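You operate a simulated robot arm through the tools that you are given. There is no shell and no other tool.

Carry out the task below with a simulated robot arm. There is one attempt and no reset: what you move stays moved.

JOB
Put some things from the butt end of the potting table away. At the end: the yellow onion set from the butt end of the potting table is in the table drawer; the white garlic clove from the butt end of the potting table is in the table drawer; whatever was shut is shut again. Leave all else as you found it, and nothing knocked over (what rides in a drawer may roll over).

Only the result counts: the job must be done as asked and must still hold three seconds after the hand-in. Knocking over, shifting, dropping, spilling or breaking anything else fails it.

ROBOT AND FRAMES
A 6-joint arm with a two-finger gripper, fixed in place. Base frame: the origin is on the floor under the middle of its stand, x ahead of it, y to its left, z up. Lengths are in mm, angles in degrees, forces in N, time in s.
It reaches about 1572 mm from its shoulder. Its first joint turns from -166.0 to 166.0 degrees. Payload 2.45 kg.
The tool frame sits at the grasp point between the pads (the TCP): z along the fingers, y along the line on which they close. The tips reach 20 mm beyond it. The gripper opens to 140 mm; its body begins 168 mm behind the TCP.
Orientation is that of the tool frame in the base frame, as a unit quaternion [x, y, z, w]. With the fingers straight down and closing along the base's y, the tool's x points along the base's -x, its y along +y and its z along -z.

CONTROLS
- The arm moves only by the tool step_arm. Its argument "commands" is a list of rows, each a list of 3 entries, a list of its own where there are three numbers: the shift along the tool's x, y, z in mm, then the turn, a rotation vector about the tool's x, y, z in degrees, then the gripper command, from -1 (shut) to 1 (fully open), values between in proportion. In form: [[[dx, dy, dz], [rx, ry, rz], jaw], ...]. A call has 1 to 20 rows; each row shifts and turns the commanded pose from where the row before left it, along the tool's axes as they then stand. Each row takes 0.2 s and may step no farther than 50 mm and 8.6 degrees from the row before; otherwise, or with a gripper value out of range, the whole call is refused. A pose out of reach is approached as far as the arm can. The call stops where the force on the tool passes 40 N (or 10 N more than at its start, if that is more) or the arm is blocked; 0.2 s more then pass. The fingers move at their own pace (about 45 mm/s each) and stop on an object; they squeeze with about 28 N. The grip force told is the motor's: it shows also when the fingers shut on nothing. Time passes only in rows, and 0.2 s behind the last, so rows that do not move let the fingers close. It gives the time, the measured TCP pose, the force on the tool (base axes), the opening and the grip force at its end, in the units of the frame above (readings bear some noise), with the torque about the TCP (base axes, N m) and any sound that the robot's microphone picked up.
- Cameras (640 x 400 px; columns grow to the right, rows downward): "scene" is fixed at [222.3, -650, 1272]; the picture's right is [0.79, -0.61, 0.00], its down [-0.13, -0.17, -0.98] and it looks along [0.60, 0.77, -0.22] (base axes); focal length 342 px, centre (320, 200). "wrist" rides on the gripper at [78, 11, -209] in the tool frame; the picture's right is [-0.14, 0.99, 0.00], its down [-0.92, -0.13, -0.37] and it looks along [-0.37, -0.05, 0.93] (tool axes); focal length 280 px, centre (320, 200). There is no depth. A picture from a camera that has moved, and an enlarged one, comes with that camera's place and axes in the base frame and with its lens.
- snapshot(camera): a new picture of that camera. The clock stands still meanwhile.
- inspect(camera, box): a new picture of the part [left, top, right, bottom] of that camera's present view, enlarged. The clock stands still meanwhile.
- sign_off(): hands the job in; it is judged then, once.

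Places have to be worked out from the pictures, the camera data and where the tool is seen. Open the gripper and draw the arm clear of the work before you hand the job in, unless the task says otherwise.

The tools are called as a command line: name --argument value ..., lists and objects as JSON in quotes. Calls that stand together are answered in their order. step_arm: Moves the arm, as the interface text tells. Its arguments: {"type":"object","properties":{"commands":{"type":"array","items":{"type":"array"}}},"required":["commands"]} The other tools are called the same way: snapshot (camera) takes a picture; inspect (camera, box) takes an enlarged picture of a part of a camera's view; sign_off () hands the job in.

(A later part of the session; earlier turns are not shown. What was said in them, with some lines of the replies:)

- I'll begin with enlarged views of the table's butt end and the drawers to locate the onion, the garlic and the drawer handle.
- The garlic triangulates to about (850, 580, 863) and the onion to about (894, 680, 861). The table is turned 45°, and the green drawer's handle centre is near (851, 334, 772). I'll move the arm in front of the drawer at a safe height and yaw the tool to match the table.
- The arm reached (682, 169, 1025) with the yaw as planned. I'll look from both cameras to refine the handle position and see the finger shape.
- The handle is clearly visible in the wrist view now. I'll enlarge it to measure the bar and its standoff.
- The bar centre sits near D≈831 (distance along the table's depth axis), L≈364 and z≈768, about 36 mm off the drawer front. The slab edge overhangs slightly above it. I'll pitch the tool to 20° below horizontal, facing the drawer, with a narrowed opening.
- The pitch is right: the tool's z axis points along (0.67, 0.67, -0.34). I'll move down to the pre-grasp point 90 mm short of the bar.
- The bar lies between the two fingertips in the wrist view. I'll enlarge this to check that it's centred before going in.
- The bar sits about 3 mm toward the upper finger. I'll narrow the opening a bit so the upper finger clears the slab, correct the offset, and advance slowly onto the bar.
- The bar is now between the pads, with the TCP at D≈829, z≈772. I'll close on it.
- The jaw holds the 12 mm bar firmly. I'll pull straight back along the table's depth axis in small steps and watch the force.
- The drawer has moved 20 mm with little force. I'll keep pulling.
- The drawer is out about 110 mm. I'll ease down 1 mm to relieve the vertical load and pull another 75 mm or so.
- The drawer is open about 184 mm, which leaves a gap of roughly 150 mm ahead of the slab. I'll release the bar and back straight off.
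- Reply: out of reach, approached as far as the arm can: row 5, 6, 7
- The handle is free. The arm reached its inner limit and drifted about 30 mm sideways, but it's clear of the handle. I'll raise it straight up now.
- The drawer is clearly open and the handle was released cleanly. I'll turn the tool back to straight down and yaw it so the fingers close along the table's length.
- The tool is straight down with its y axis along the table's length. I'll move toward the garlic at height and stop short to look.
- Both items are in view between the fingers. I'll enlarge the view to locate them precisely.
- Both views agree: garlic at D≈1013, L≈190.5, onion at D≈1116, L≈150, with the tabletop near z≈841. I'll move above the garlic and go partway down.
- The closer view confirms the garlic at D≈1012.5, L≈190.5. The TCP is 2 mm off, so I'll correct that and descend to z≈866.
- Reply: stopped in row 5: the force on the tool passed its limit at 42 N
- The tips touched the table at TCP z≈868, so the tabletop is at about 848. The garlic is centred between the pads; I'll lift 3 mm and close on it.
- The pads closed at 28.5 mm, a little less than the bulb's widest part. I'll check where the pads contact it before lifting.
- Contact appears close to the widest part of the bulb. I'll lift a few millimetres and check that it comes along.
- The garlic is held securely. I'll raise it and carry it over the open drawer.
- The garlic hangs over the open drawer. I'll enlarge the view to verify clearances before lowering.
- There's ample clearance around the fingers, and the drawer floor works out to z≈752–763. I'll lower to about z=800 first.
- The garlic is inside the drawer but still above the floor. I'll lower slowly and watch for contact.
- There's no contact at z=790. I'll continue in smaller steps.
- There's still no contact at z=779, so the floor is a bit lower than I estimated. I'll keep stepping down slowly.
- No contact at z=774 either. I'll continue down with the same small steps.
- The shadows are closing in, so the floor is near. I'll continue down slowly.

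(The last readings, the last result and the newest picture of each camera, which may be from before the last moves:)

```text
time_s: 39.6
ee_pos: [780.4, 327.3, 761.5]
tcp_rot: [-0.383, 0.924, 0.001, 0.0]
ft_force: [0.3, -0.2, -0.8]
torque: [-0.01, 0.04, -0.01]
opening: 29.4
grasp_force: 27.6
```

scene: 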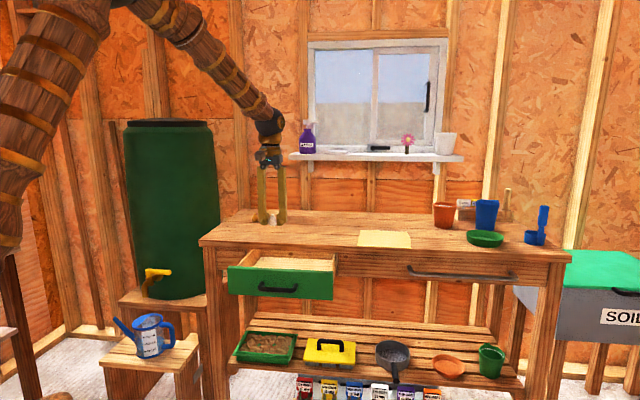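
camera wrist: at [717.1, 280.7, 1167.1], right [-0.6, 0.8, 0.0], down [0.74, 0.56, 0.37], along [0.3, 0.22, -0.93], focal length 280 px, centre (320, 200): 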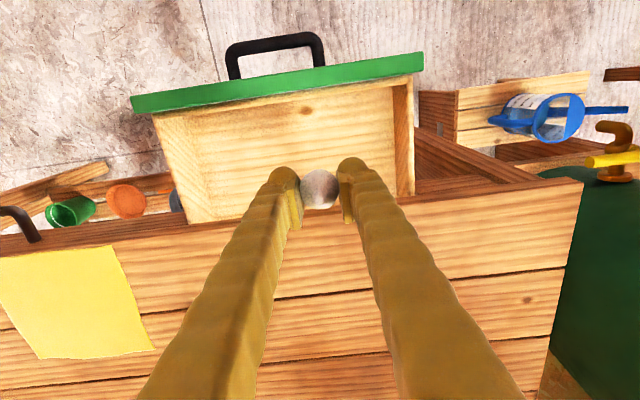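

No contact at z=761.5. I'll keep lowering in 1.5–2 mm steps.

step_arm --commands '[[[0, 0, 2], [0, 0, 0], -1], [[0, 0, 2], [0, 0, 0], -1], [[0, 0, 1], [0, 0, 0], -1], [[0, 0, 0], [0, 0, 0], -1]]'

inspect --camera "wrist" --box '[200, 100, 440, 240]'

inspect --camera "scene" --box '[210, 200, 350, 310]'

```text
time_s: 40.6
ee_pos: [779.8, 327.6, 756.7]
tcp_rot: [-0.383, 0.924, 0.001, 0.001]
ft_force: [0.1, 0.8, -0.1]
torque: [0.01, 0.0, 0.0]
opening: 29.0
grasp_force: 27.8
```

```text
2.67 times, centred on (320, 170) of wrist
camera zoom: at [717.6, 279.8, 965.4], right [-0.6, 0.8, 0.0], down [0.74, 0.56, 0.37], along [0.3, 0.22, -0.93], focal length 748 px, centre (320, 280)
```

zoom: 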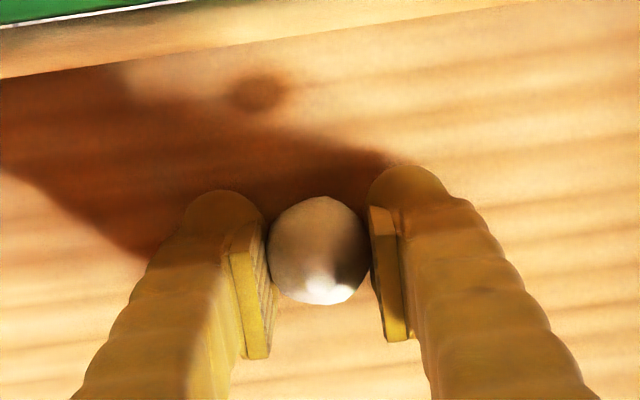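

```text
3.64 times, centred on (280, 255) of scene
camera zoom: at [222.3, -650.0, 1272.0], right [0.79, -0.61, 0.0], down [-0.13, -0.17, -0.98], along [0.6, 0.77, -0.22], focal length 1246 px, centre (466, 0)
```

zoom: 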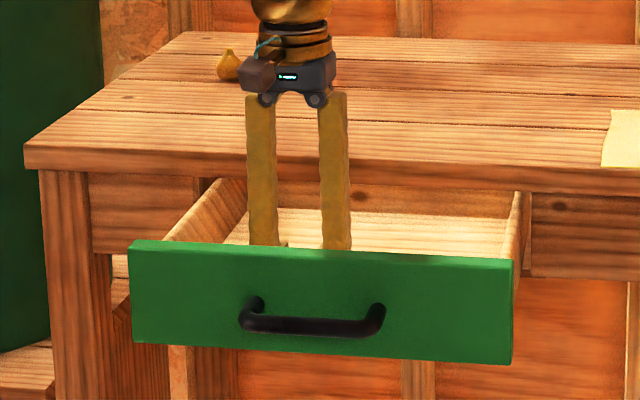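

The shadow now meets the garlic, so the floor is only a few millimetres below. I'll go down a little more in 1 mm steps.

step_arm --commands '[[[0, 0, 1], [0, 0, 0], -1], [[0, 0, 1], [0, 0, 0], -1], [[0, 0, 1], [0, 0, 0], -1], [[0, 0, 0], [0, 0, 0], -1]]'

```text
time_s: 41.6
ee_pos: [780.5, 328.2, 753.9]
tcp_rot: [-0.383, 0.924, 0.001, 0.001]
ft_force: [0.4, 0.3, 1.4]
torque: [0.03, 0.01, 0.0]
opening: 29.0
grasp_force: 27.4
```

A slight upward force is appearing. I'll go down one or two more millimetres to confirm the floor.

step_arm --commands '[[[0, 0, 1], [0, 0, 0], -1], [[0, 0, 1], [0, 0, 0], -1], [[0, 0, 0], [0, 0, 0], -1]]'

```text
time_s: 42.4
ee_pos: [781.1, 327.9, 753.4]
tcp_rot: [-0.382, 0.924, 0.0, 0.003]
ft_force: [-2.9, 4.0, 37.9]
torque: [0.08, 0.21, -0.04]
opening: 29.4
grasp_force: 27.5
```

The garlic is firmly on the drawer floor. I'll ease up 2 mm, open the gripper gently, and rise.

step_arm --commands '[[[0, 0, -2], [0, 0, 0], -1], [[0, 0, 0], [0, 0, 0], -0.45], [[0, 0, 0], [0, 0, 0], -0.3], [[0, 0, 0], [0, 0, 0], -0.2], [[0, 0, 0], [0, 0, 0], -0.2], [[0, 0, -10], [0, 0, 0], -0.2], [[0, 0, -20], [0, 0, 0], -0.2], [[0, 0, -40], [0, 0, 0], -0.2], [[0, 0, -40], [0, 0, 0], -0.2], [[0, 0, -40], [0, 0, 0], -0.2], [[0, 0, -45], [0, 0, 0], -0.2], [[0, 0, 0], [0, 0, 0], -0.2]]'

snapshot --camera "wrist"

snapshot --camera "scene"

```text
time_s: 45.0
ee_pos: [780.1, 327.2, 947.8]
tcp_rot: [-0.383, 0.924, 0.0, 0.0]
ft_force: [-0.5, 0.5, 0.3]
torque: [0.0, 0.0, -0.02]
opening: 56.1
grasp_force: 0.0
```

```text
taken
camera wrist: at [718.1, 280.1, 1157.1], right [-0.6, 0.8, 0.0], down [0.74, 0.56, 0.37], along [0.3, 0.22, -0.93], focal length 280 px, centre (320, 200)
```

wrist: 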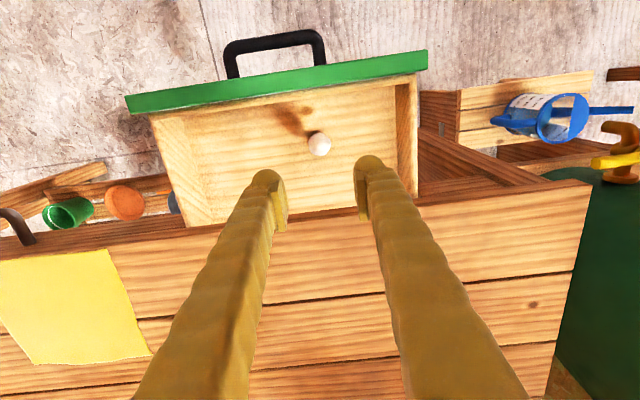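

```text
taken
```

scene: 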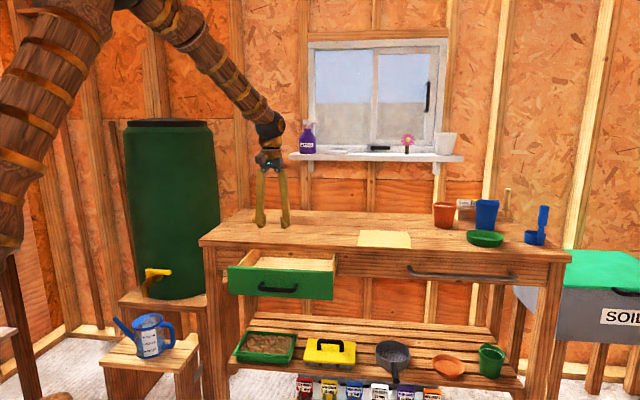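

The garlic stands in the drawer. Next I'll move the open gripper above the onion at D≈1112, L≈150.

step_arm --commands '[[[0, 0, -20], [0, 0, 0], 0], [[-41.1, 21.3, 0], [0, 0, 0], 0], [[-41.1, 21.3, 0], [0, 0, 0], 0], [[-41.1, 21.3, 0], [0, 0, 0], 0], [[-41.1, 21.3, 0], [0, 0, 0], 0], [[-41.1, 21.3, 0], [0, 0, 0], 0], [[-41.1, 21.3, 0], [0, 0, 0], 0], [[-41.1, 21.3, 0], [0, 0, 0], 0], [[-41.1, 21.3, 0], [0, 0, 0], 0], [[0, 0, 0], [0, 0, 0], 0], [[0, 0, 0], [0, 0, 0], 0]]'

inspect --camera "wrist" --box '[240, 120, 400, 280]'

snapshot --camera "scene"

```text
time_s: 47.4
ee_pos: [891.0, 680.8, 970.1]
tcp_rot: [-0.383, 0.924, 0.0, 0.001]
ft_force: [-0.7, 0.4, -0.4]
torque: [0.01, -0.02, -0.03]
opening: 69.9
grasp_force: 0.0
```

```text
2.50 times, centred on (320, 200) of wrist
camera zoom: at [828.2, 633.0, 1178.1], right [-0.6, 0.8, 0.0], down [0.74, 0.56, 0.37], along [0.3, 0.22, -0.93], focal length 701 px, centre (320, 200)
```

zoom: 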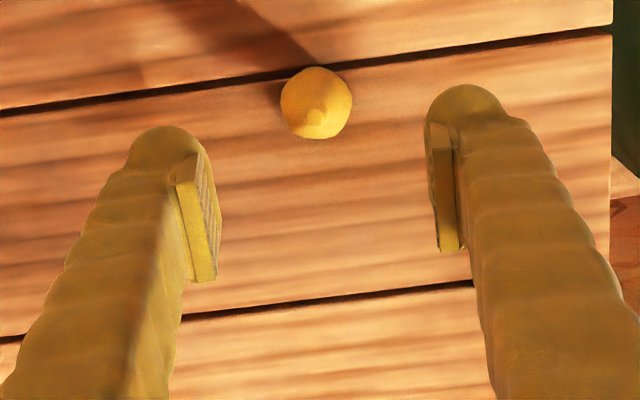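

```text
taken
```

scene: 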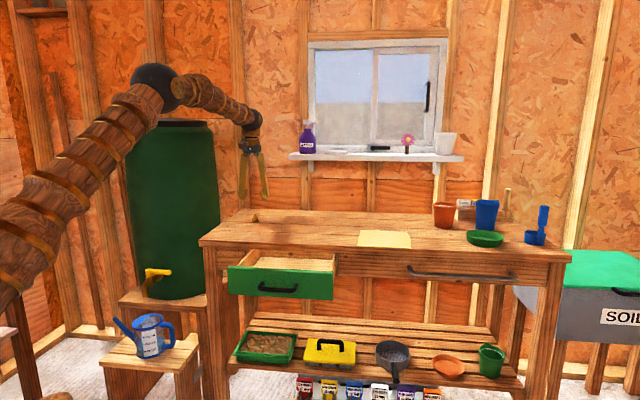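

The onion is at D≈1111, L≈150, almost exactly under the TCP. I'll make a 1 mm correction and descend to z≈870, just above the table contact height.

step_arm --commands '[[[0, -1.3, 30], [0, 0, 0], -0.1], [[0, 0, 30], [0, 0, 0], -0.1], [[0, 0, 20], [0, 0, 0], -0.1], [[0, 0, 10], [0, 0, 0], -0.1], [[0, 0, 6], [0, 0, 0], -0.1], [[0, 0, 3.5], [0, 0, 0], -0.1], [[0, 0, 0], [0, 0, 0], -0.1]]'

inspect --camera "wrist" --box '[240, 120, 400, 280]'

inspect --camera "scene" --box '[235, 195, 283, 231]'

```text
time_s: 49.0
ee_pos: [892.7, 680.6, 869.0]
tcp_rot: [-0.383, 0.924, 0.0, 0.002]
ft_force: [-0.2, -0.8, 0.0]
torque: [0.02, -0.01, -0.01]
opening: 63.0
grasp_force: 0.1
```

```text
2.50 times, centred on (320, 200) of wrist
camera zoom: at [830.6, 632.0, 1078.2], right [-0.6, 0.8, 0.0], down [0.74, 0.56, 0.37], along [0.3, 0.22, -0.93], focal length 701 px, centre (320, 200)
```

zoom: 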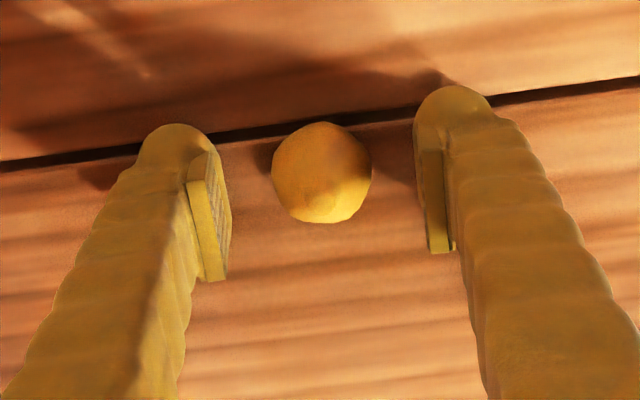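

```text
11.11 times, centred on (259, 213) of scene
camera zoom: at [222.3, -650.0, 1272.0], right [0.79, -0.61, 0.0], down [-0.13, -0.17, -0.98], along [0.6, 0.77, -0.22], focal length 3806 px, centre (998, 56)
```

zoom: 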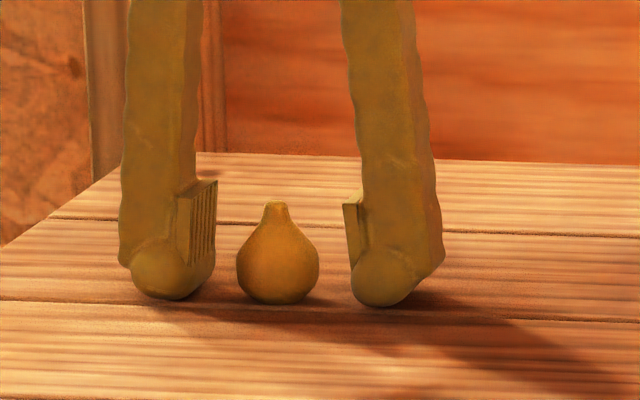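

The onion is centred between the pads, in the same position the garlic was. I'll lift 1 mm, close on it, and test with a small lift.

step_arm --commands '[[[0, 0, -1.2], [0, 0, 0], -0.1], [[0, 0, 0], [0, 0, 0], -0.3], [[0, 0, 0], [0, 0, 0], -0.6], [[0, 0, 0], [0, 0, 0], -1], [[0, 0, 0], [0, 0, 0], -1], [[0, 0, 0], [0, 0, 0], -1], [[0, 0, -2], [0, 0, 0], -1], [[0, 0, -3], [0, 0, 0], -1], [[0, 0, -3], [0, 0, 0], -1], [[0, 0, 0], [0, 0, 0], -1]]'

inspect --camera "scene" --box '[235, 195, 283, 231]'

```text
time_s: 51.2
ee_pos: [893.0, 679.2, 879.2]
tcp_rot: [-0.383, 0.924, 0.0, 0.001]
ft_force: [0.6, -0.2, -0.3]
torque: [0.0, -0.01, 0.02]
opening: 28.8
grasp_force: 28.3
```

```text
11.11 times, centred on (259, 213) of scene
camera zoom: at [222.3, -650.0, 1272.0], right [0.79, -0.61, 0.0], down [-0.13, -0.17, -0.98], along [0.6, 0.77, -0.22], focal length 3806 px, centre (998, 56)
```

zoom: 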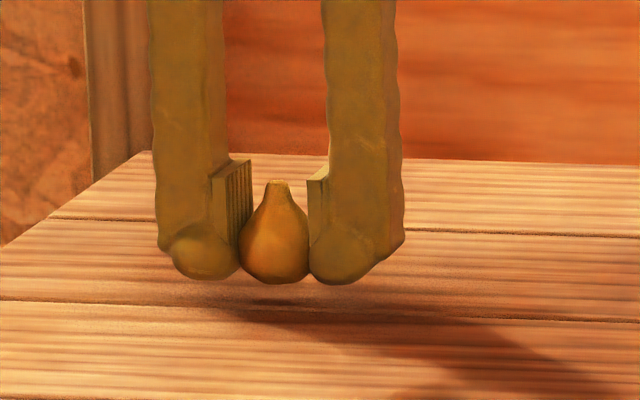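

The onion lifted cleanly. I'll raise it and carry it over the drawer, to a spot about 100 mm from the garlic.

step_arm --commands '[[[0, 0, -20], [0, 0, 0], -1], [[0, 0, -30], [0, 0, 0], -1], [[0, 0, -30], [0, 0, 0], -1], [[17, -14, 0], [0, 0, 0], -1], [[32, -26, 0], [0, 0, 0], -1], [[32, -26, 0], [0, 0, 0], -1], [[32, -26, 0], [0, 0, 0], -1], [[32, -26, 0], [0, 0, 0], -1], [[32, -26, 0], [0, 0, 0], -1], [[32, -26, 0], [0, 0, 0], -1], [[32, -26, 0], [0, 0, 0], -1], [[32, -26, 0], [0, 0, 0], -1], [[32, -26, 0], [0, 0, 0], -1], [[24, -21, 0], [0, 0, 0], -1], [[0, 0, 0], [0, 0, 0], -1], [[0, 0, 0], [0, 0, 0], -1]]'

snapshot --camera "wrist"

snapshot --camera "scene"

```text
time_s: 54.6
ee_pos: [850.8, 256.3, 958.1]
tcp_rot: [-0.384, 0.924, 0.0, 0.001]
ft_force: [0.2, -0.1, 0.0]
torque: [0.02, 0.01, 0.01]
opening: 29.0
grasp_force: 28.0
```

```text
taken
camera wrist: at [788.0, 208.3, 1166.6], right [-0.6, 0.8, 0.0], down [0.74, 0.56, 0.37], along [0.3, 0.22, -0.93], focal length 280 px, centre (320, 200)
```

wrist: 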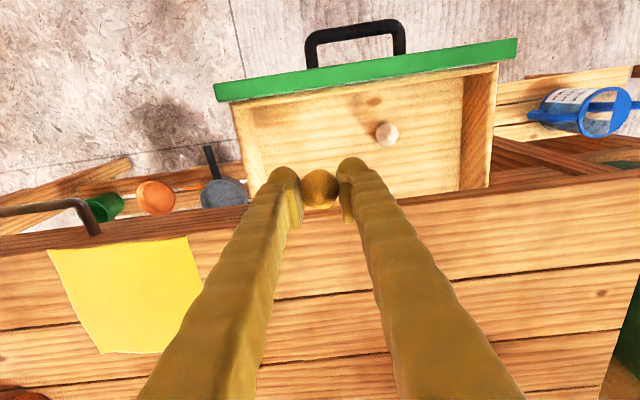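

```text
taken
```

scene: 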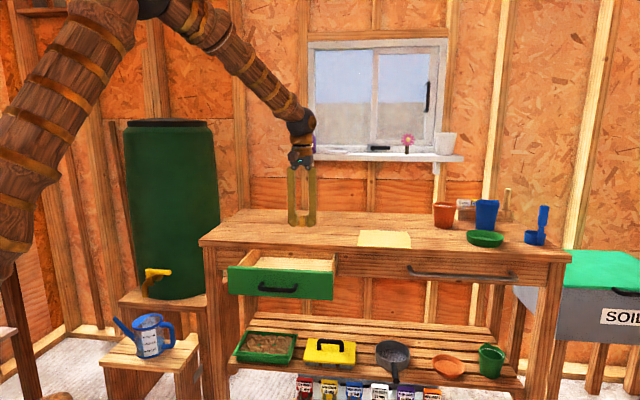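

The onion hangs at D≈783, L≈420 over the drawer, well away from the garlic. I'll lower to just above the known floor height.

step_arm --commands '[[[0, 0, 40], [0, 0, 0], -1], [[0, 0, 40], [0, 0, 0], -1], [[0, 0, 40], [0, 0, 0], -1], [[0, 0, 35], [0, 0, 0], -1], [[0, 0, 20], [0, 0, 0], -1], [[0, 0, 12], [0, 0, 0], -1], [[0, 0, 8], [0, 0, 0], -1], [[0, 0, 5], [0, 0, 0], -1], [[0, 0, 0], [0, 0, 0], -1]]'

inspect --camera "wrist" --box '[200, 60, 440, 240]'

```text
time_s: 56.6
ee_pos: [850.8, 256.9, 759.0]
tcp_rot: [-0.383, 0.924, 0.001, 0.001]
ft_force: [-0.7, 0.2, 0.8]
torque: [-0.02, 0.02, -0.01]
opening: 29.6
grasp_force: 28.2
```

```text
2.22 times, centred on (320, 150) of wrist
camera zoom: at [788.2, 209.3, 967.1], right [-0.6, 0.8, 0.0], down [0.74, 0.56, 0.37], along [0.3, 0.22, -0.93], focal length 623 px, centre (320, 311)
```

zoom: 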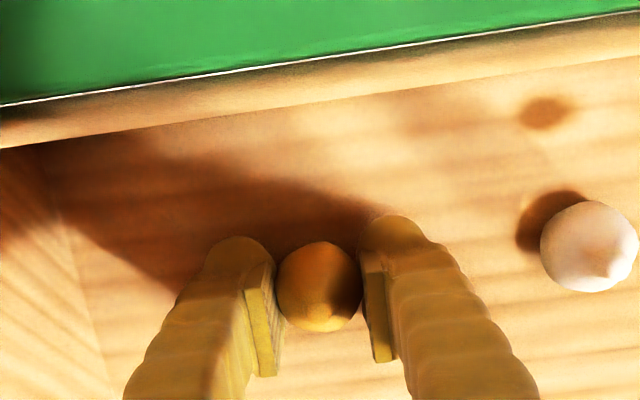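

The onion is just above the floor and clear of the garlic. I'll lower the last few millimetres to z≈754, release, and rise.

step_arm --commands '[[[0, 0, 2], [0, 0, 0], -1], [[0, 0, 1.5], [0, 0, 0], -1], [[0, 0, 1], [0, 0, 0], -1], [[0, 0, 0], [0, 0, 0], -1], [[0, 0, 0], [0, 0, 0], -0.45], [[0, 0, 0], [0, 0, 0], -0.3], [[0, 0, 0], [0, 0, 0], -0.25], [[0, 0, 0], [0, 0, 0], -0.25], [[0, 0, -10], [0, 0, 0], -0.25], [[0, 0, -20], [0, 0, 0], -0.25], [[0, 0, -40], [0, 0, 0], -0.25], [[0, 0, -40], [0, 0, 0], -0.25], [[0, 0, -40], [0, 0, 0], -0.25], [[0, 0, -45], [0, 0, 0], -0.25], [[0, 0, 0], [0, 0, 0], -0.25]]'

snapshot --camera "wrist"

snapshot --camera "scene"

```text
time_s: 59.8
ee_pos: [851.1, 257.4, 951.9]
tcp_rot: [-0.382, 0.924, 0.0, 0.0]
ft_force: [-0.3, -0.5, 0.7]
torque: [-0.03, -0.02, -0.01]
opening: 52.4
grasp_force: 0.1
```

```text
taken
camera wrist: at [787.9, 209.0, 1159.7], right [-0.6, 0.8, 0.0], down [0.74, 0.56, 0.37], along [0.3, 0.22, -0.93], focal length 280 px, centre (320, 200)
```

wrist: 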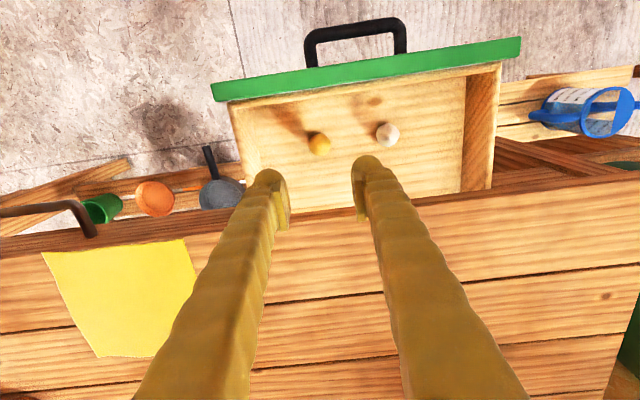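

```text
taken
```

scene: 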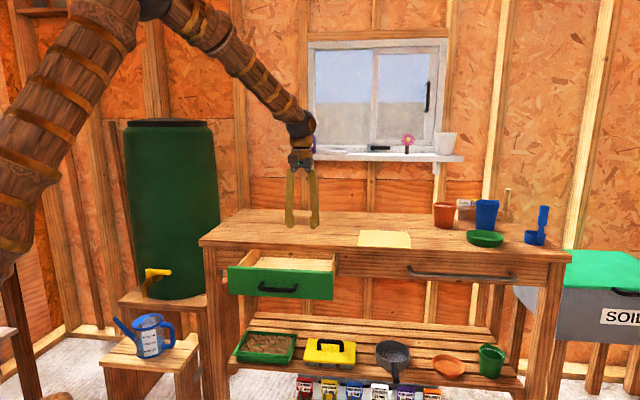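

Both items rest in the drawer. To shut it, I'll close the fingers, swing out in front of the handle, and lower so the vertical fingers can push on the bar.

step_arm --commands '[[[38.8, 11.1, 0], [0, 0, 0], -1], [[38.8, 11.1, 0], [0, 0, 0], -1], [[38.8, 11.1, 0], [0, 0, 0], -1], [[38.8, 11.1, 0], [0, 0, 0], -1], [[38.8, 11.1, 0], [0, 0, 0], -1], [[0, 0, 0], [0, 0, 0], -1], [[0, 0, 0], [0, 0, 0], -1]]'

snapshot --camera "wrist"

snapshot --camera "scene"

```text
time_s: 61.4
ee_pos: [673.0, 157.7, 949.6]
tcp_rot: [-0.383, 0.924, 0.001, 0.002]
ft_force: [-0.3, 0.0, 0.8]
torque: [0.0, -0.02, -0.03]
opening: 0.0
grasp_force: 28.3
```

```text
taken
camera wrist: at [610.4, 110.0, 1158.2], right [-0.6, 0.8, 0.0], down [0.74, 0.56, 0.37], along [0.3, 0.22, -0.93], focal length 280 px, centre (320, 200)
```

wrist: 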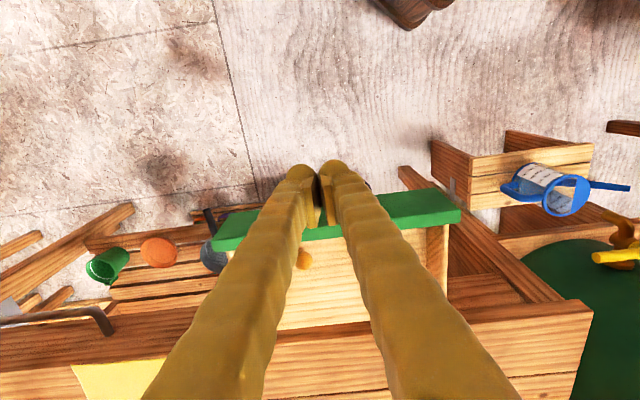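

```text
taken
```

scene: 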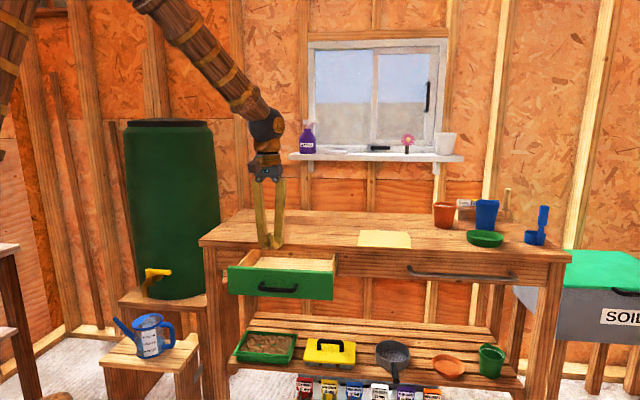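

The closed fingers are at D≈587, about 35 mm in front of the bar. I'll lower them to handle height.

step_arm --commands '[[[0, 0, 40], [0, 0, 0], -1], [[0, 0, 40], [0, 0, 0], -1], [[0, 0, 40], [0, 0, 0], -1], [[0, 0, 35], [0, 0, 0], -1], [[0, 0, 20], [0, 0, 0], -1], [[0, 0, 13], [0, 0, 0], -1], [[0, 0, 0], [0, 0, 0], -1]]'

inspect --camera "scene" --box '[210, 200, 350, 310]'

snapshot --camera "wrist"

```text
time_s: 63.0
ee_pos: [674.5, 158.6, 761.1]
tcp_rot: [-0.382, 0.924, 0.0, 0.001]
ft_force: [-0.1, -1.0, -0.7]
torque: [0.0, -0.03, 0.02]
opening: 0.0
grasp_force: 28.0
```

```text
3.64 times, centred on (280, 255) of scene
camera zoom: at [222.3, -650.0, 1272.0], right [0.79, -0.61, 0.0], down [-0.13, -0.17, -0.98], along [0.6, 0.77, -0.22], focal length 1246 px, centre (466, 0)
```

zoom: 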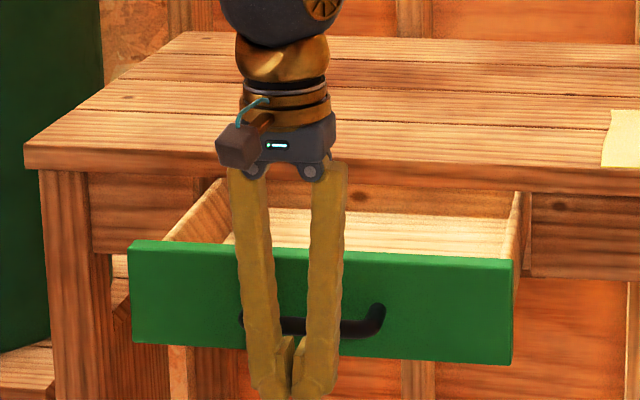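

```text
taken
camera wrist: at [611.7, 111.1, 968.9], right [-0.6, 0.8, 0.0], down [0.74, 0.56, 0.37], along [0.3, 0.22, -0.93], focal length 280 px, centre (320, 200)
```

wrist: 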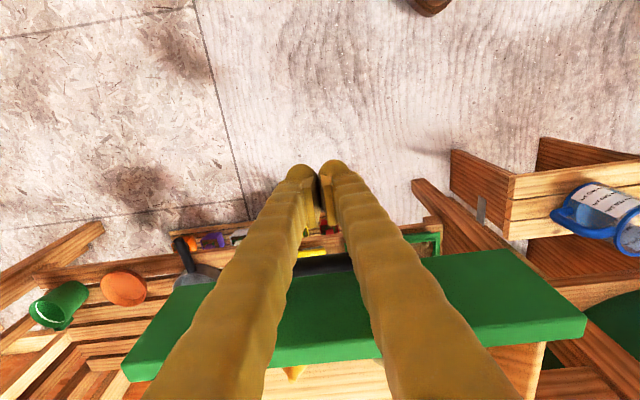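

The fingers sit in front of the bar at the right height. I'll push forward along the table's depth axis in small steps until contact.

step_arm --commands '[[[-10, 0, 0], [0, 0, 0], -1], [[-10, 0, 0], [0, 0, 0], -1], [[-6, 0, 0], [0, 0, 0], -1], [[-6, 0, 0], [0, 0, 0], -1], [[-6, 0, 0], [0, 0, 0], -1], [[-6, 0, 0], [0, 0, 0], -1], [[-6, 0, 0], [0, 0, 0], -1], [[0, 0, 0], [0, 0, 0], -1]]'

inspect --camera "scene" --box '[210, 200, 350, 310]'

```text
time_s: 64.8
ee_pos: [709.9, 194.5, 761.8]
tcp_rot: [-0.383, 0.924, 0.0, 0.0]
ft_force: [-1.0, -1.1, 0.6]
torque: [0.02, -0.04, 0.01]
opening: 0.0
grasp_force: 28.0
```

```text
3.64 times, centred on (280, 255) of scene
camera zoom: at [222.3, -650.0, 1272.0], right [0.79, -0.61, 0.0], down [-0.13, -0.17, -0.98], along [0.6, 0.77, -0.22], focal length 1246 px, centre (466, 0)
```

zoom: 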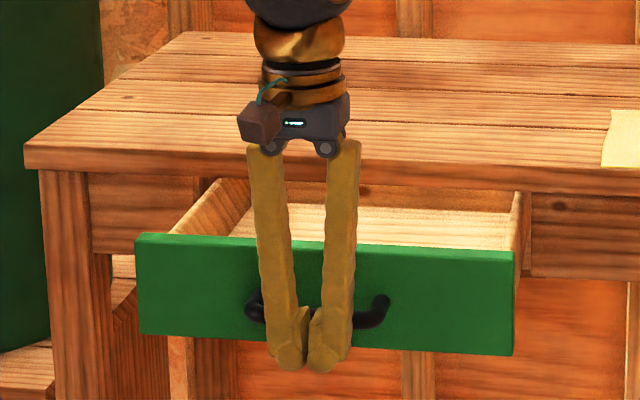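

The drawer is moving in with almost no resistance. I'll push most of the remaining distance.

step_arm --commands '[[[-10, 0, 0], [0, 0, 0], -1], [[-12, 0, 0], [0, 0, 0], -1], [[-12, 0, 0], [0, 0, 0], -1], [[-12, 0, 0], [0, 0, 0], -1], [[-12, 0, 0], [0, 0, 0], -1], [[-12, 0, 0], [0, 0, 0], -1], [[-12, 0, 0], [0, 0, 0], -1], [[-12, 0, 0], [0, 0, 0], -1], [[-12, 0, 0], [0, 0, 0], -1], [[-10, 0, 0], [0, 0, 0], -1], [[-8, 0, 0], [0, 0, 0], -1], [[-6, 0, 0], [0, 0, 0], -1], [[0, 0, 0], [0, 0, 0], -1]]'

inspect --camera "scene" --box '[210, 200, 350, 310]'

```text
time_s: 67.6
ee_pos: [801.7, 285.1, 760.7]
tcp_rot: [-0.383, 0.924, 0.001, 0.001]
ft_force: [-0.3, -0.7, -0.6]
torque: [0.0, -0.02, 0.0]
opening: 0.0
grasp_force: 28.2
```

```text
3.64 times, centred on (280, 255) of scene
camera zoom: at [222.3, -650.0, 1272.0], right [0.79, -0.61, 0.0], down [-0.13, -0.17, -0.98], along [0.6, 0.77, -0.22], focal length 1246 px, centre (466, 0)
```

zoom: 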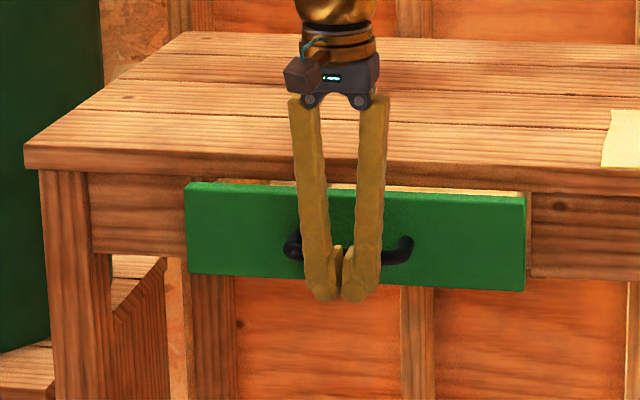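

The drawer is nearly home, with roughly 40 mm left and no force. I'll continue with smaller steps.

step_arm --commands '[[[-5, 0, 0], [0, 0, 0], -1], [[-5, 0, 0], [0, 0, 0], -1], [[-5, 0, 0], [0, 0, 0], -1], [[-5, 0, 0], [0, 0, 0], -1], [[-5, 0, 0], [0, 0, 0], -1], [[-4, 0, 0], [0, 0, 0], -1], [[-3, 0, 0], [0, 0, 0], -1], [[0, 0, 0], [0, 0, 0], -1]]'

inspect --camera "scene" --box '[190, 190, 350, 290]'

```text
time_s: 69.4
ee_pos: [823.5, 308.7, 761.2]
tcp_rot: [-0.382, 0.924, 0.0, 0.001]
ft_force: [-1.1, -2.0, -0.2]
torque: [-0.01, -0.03, -0.03]
opening: 0.1
grasp_force: 27.9
```

```text
4.00 times, centred on (270, 240) of scene
camera zoom: at [222.3, -650.0, 1272.0], right [0.79, -0.61, 0.0], down [-0.13, -0.17, -0.98], along [0.6, 0.77, -0.22], focal length 1370 px, centre (520, 40)
```

zoom: 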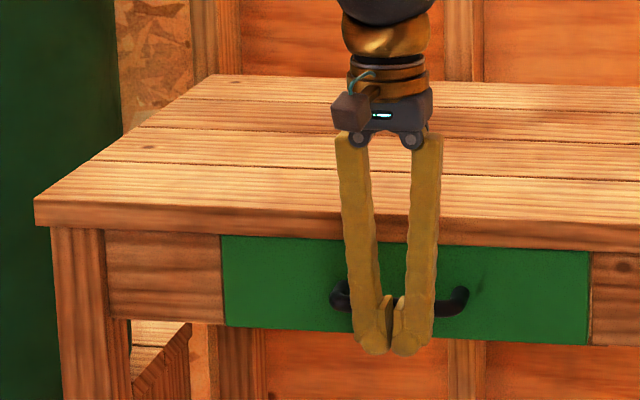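

The drawer looks almost flush. I'll push the last millimetres until the force shows the end stop.

step_arm --commands '[[[-1.5, 0, 0], [0, 0, 0], -1], [[-1.5, 0, 0], [0, 0, 0], -1], [[-1, 0, 0], [0, 0, 0], -1], [[0, 0, 0], [0, 0, 0], -1]]'

inspect --camera "scene" --box '[190, 190, 350, 290]'

```text
time_s: 70.4
ee_pos: [826.9, 312.3, 761.0]
tcp_rot: [-0.383, 0.924, 0.0, 0.001]
ft_force: [-0.5, 0.0, 0.3]
torque: [-0.04, 0.03, -0.01]
opening: 0.0
grasp_force: 27.8
```

```text
4.00 times, centred on (270, 240) of scene
camera zoom: at [222.3, -650.0, 1272.0], right [0.79, -0.61, 0.0], down [-0.13, -0.17, -0.98], along [0.6, 0.77, -0.22], focal length 1370 px, centre (520, 40)
```

zoom: 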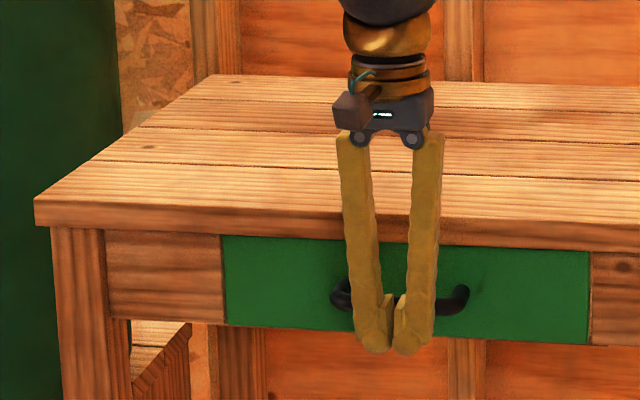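

There's still no end-stop force at D≈805.5. I'll continue in 1 mm steps.

step_arm --commands '[[[-1, 0, 0], [0, 0, 0], -1], [[-1, 0, 0], [0, 0, 0], -1], [[-1, 0, 0], [0, 0, 0], -1], [[0, 0, 0], [0, 0, 0], -1]]'

```text
time_s: 71.4
ee_pos: [827.2, 312.7, 760.5]
tcp_rot: [-0.383, 0.924, 0.0, 0.001]
ft_force: [-23.6, -23.5, 15.2]
torque: [0.49, -0.36, 0.07]
opening: 6.1
grasp_force: 29.3
```

The end stop is reached: about 33 N of push with no further motion. I'll back the fingers off and check that the drawer is shut.

step_arm --commands '[[[2, 0, 0], [0, 0, 0], -1], [[4, 0, 0], [0, 0, 0], -1], [[10, 0, 0], [0, 0, 0], -1], [[20, 0, 0], [0, 0, 0], -1], [[30, 0, 0], [0, 0, 0], -1], [[30, 0, 0], [0, 0, 0], -1], [[0, 0, 0], [0, 0, 0], -1]]'

inspect --camera "scene" --box '[190, 190, 350, 290]'

snapshot --camera "wrist"

```text
time_s: 73.0
ee_pos: [760.7, 246.7, 761.5]
tcp_rot: [-0.382, 0.924, 0.0, 0.001]
ft_force: [0.1, -0.4, -0.8]
torque: [0.0, -0.01, 0.02]
opening: 0.3
grasp_force: 29.1
```

```text
4.00 times, centred on (270, 240) of scene
camera zoom: at [222.3, -650.0, 1272.0], right [0.79, -0.61, 0.0], down [-0.13, -0.17, -0.98], along [0.6, 0.77, -0.22], focal length 1370 px, centre (520, 40)
```

zoom: 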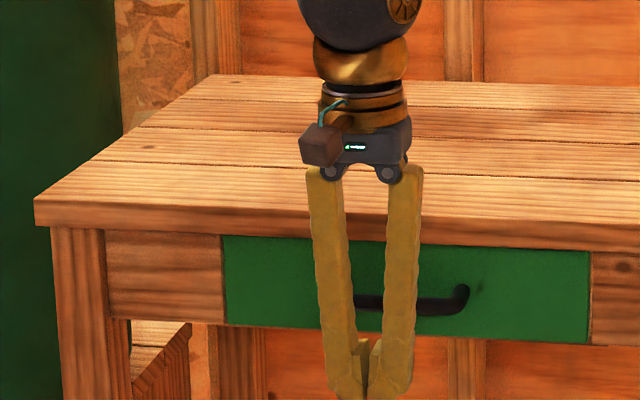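

```text
taken
camera wrist: at [698.5, 198.4, 969.3], right [-0.6, 0.8, 0.0], down [0.74, 0.56, 0.37], along [0.3, 0.22, -0.93], focal length 280 px, centre (320, 200)
```

wrist: 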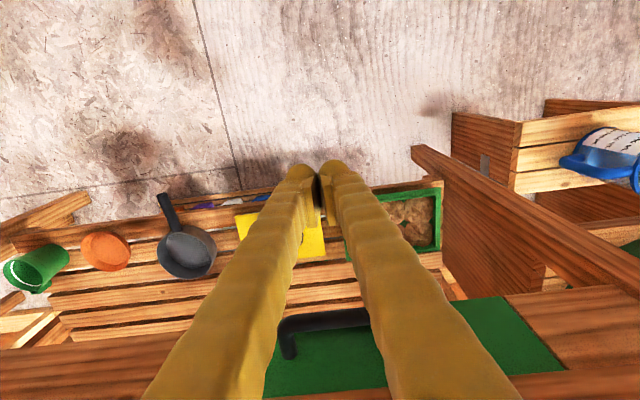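

The drawer appears fully shut. I'll back off further, rise clear of the table and open the gripper, then compare against the starting picture.

step_arm --commands '[[[40, 0, 0], [0, 0, 0], -1], [[30, 0, -10], [0, 0, 0], -0.5], [[20, 0, -40], [0, 0, 0], 0], [[10, 0, -45], [0, 0, 0], 0.5], [[0, 0, -45], [0, 0, 0], 1], [[0, 0, -45], [0, 0, 0], 1], [[0, 0, -45], [0, 0, 0], 1], [[0, 20, -45], [0, 0, 0], 1], [[0, 40, 0], [0, 0, 0], 1], [[0, 40, 0], [0, 0, 0], 1], [[0, 40, 0], [0, 0, 0], 1], [[0, 40, 0], [0, 0, 0], 1], [[0, 0, 0], [0, 0, 0], 1]]'

inspect --camera "scene" --box '[190, 190, 350, 290]'

snapshot --camera "scene"

snapshot --camera "wrist"

```text
time_s: 75.8
ee_pos: [561.6, 302.9, 1034.5]
tcp_rot: [-0.383, 0.924, 0.001, 0.001]
ft_force: [0.1, 0.5, -0.5]
torque: [-0.02, 0.01, 0.0]
opening: 139.8
grasp_force: 0.0
```

```text
4.00 times, centred on (270, 240) of scene
camera zoom: at [222.3, -650.0, 1272.0], right [0.79, -0.61, 0.0], down [-0.13, -0.17, -0.98], along [0.6, 0.77, -0.22], focal length 1370 px, centre (520, 40)
```

zoom: 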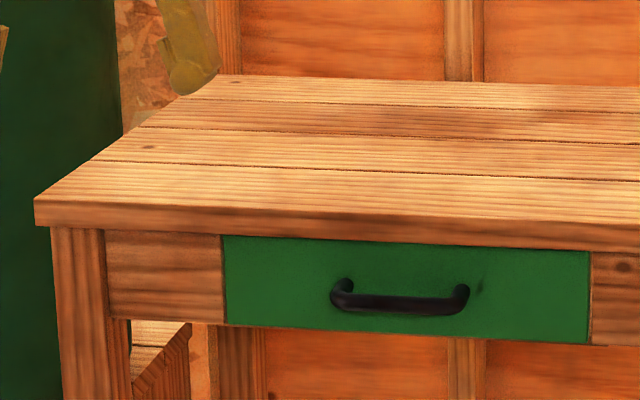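

```text
taken
```

scene: 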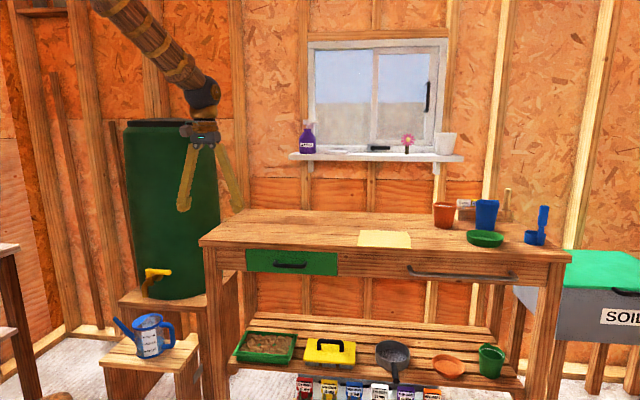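

```text
taken
camera wrist: at [499.3, 255.7, 1243.2], right [-0.6, 0.8, 0.0], down [0.74, 0.56, 0.37], along [0.3, 0.22, -0.93], focal length 280 px, centre (320, 200)
```

wrist: 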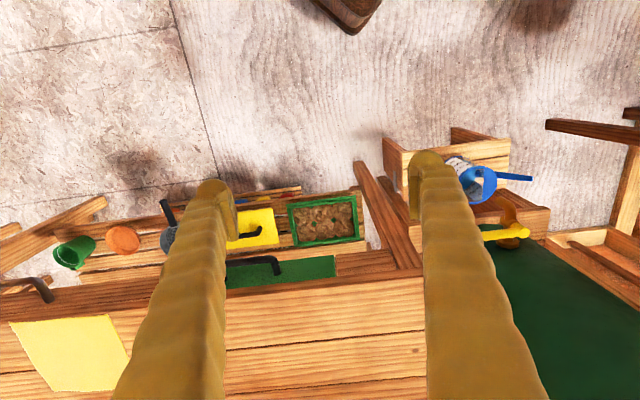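

The drawer front and handle match the starting picture, the tabletop end is clear, and nothing else has shifted. The gripper is open and clear of the work, so I'm handing the job in.

sign_off

```text
The job is handed in.
```

The yellow onion set and the white garlic clove are both in the table drawer, and the drawer is shut again.

- **Placement:** I set both items down on the drawer floor about 100 mm apart. They were still there in the last picture before I closed the drawer.
- **Drawer:** I pushed it in until it hit its end stop. Afterwards its front and handle lined up with the starting picture.
- **Everything else:** nothing else looked moved or knocked over in the final scene picture.
- **Arm:** the gripper is open and the arm is drawn back clear of the table.

While lining up on the garlic, the fingertips briefly pressed on the tabletop (about 42 N) and the arm stopped itself. I lifted off, and nothing was disturbed.
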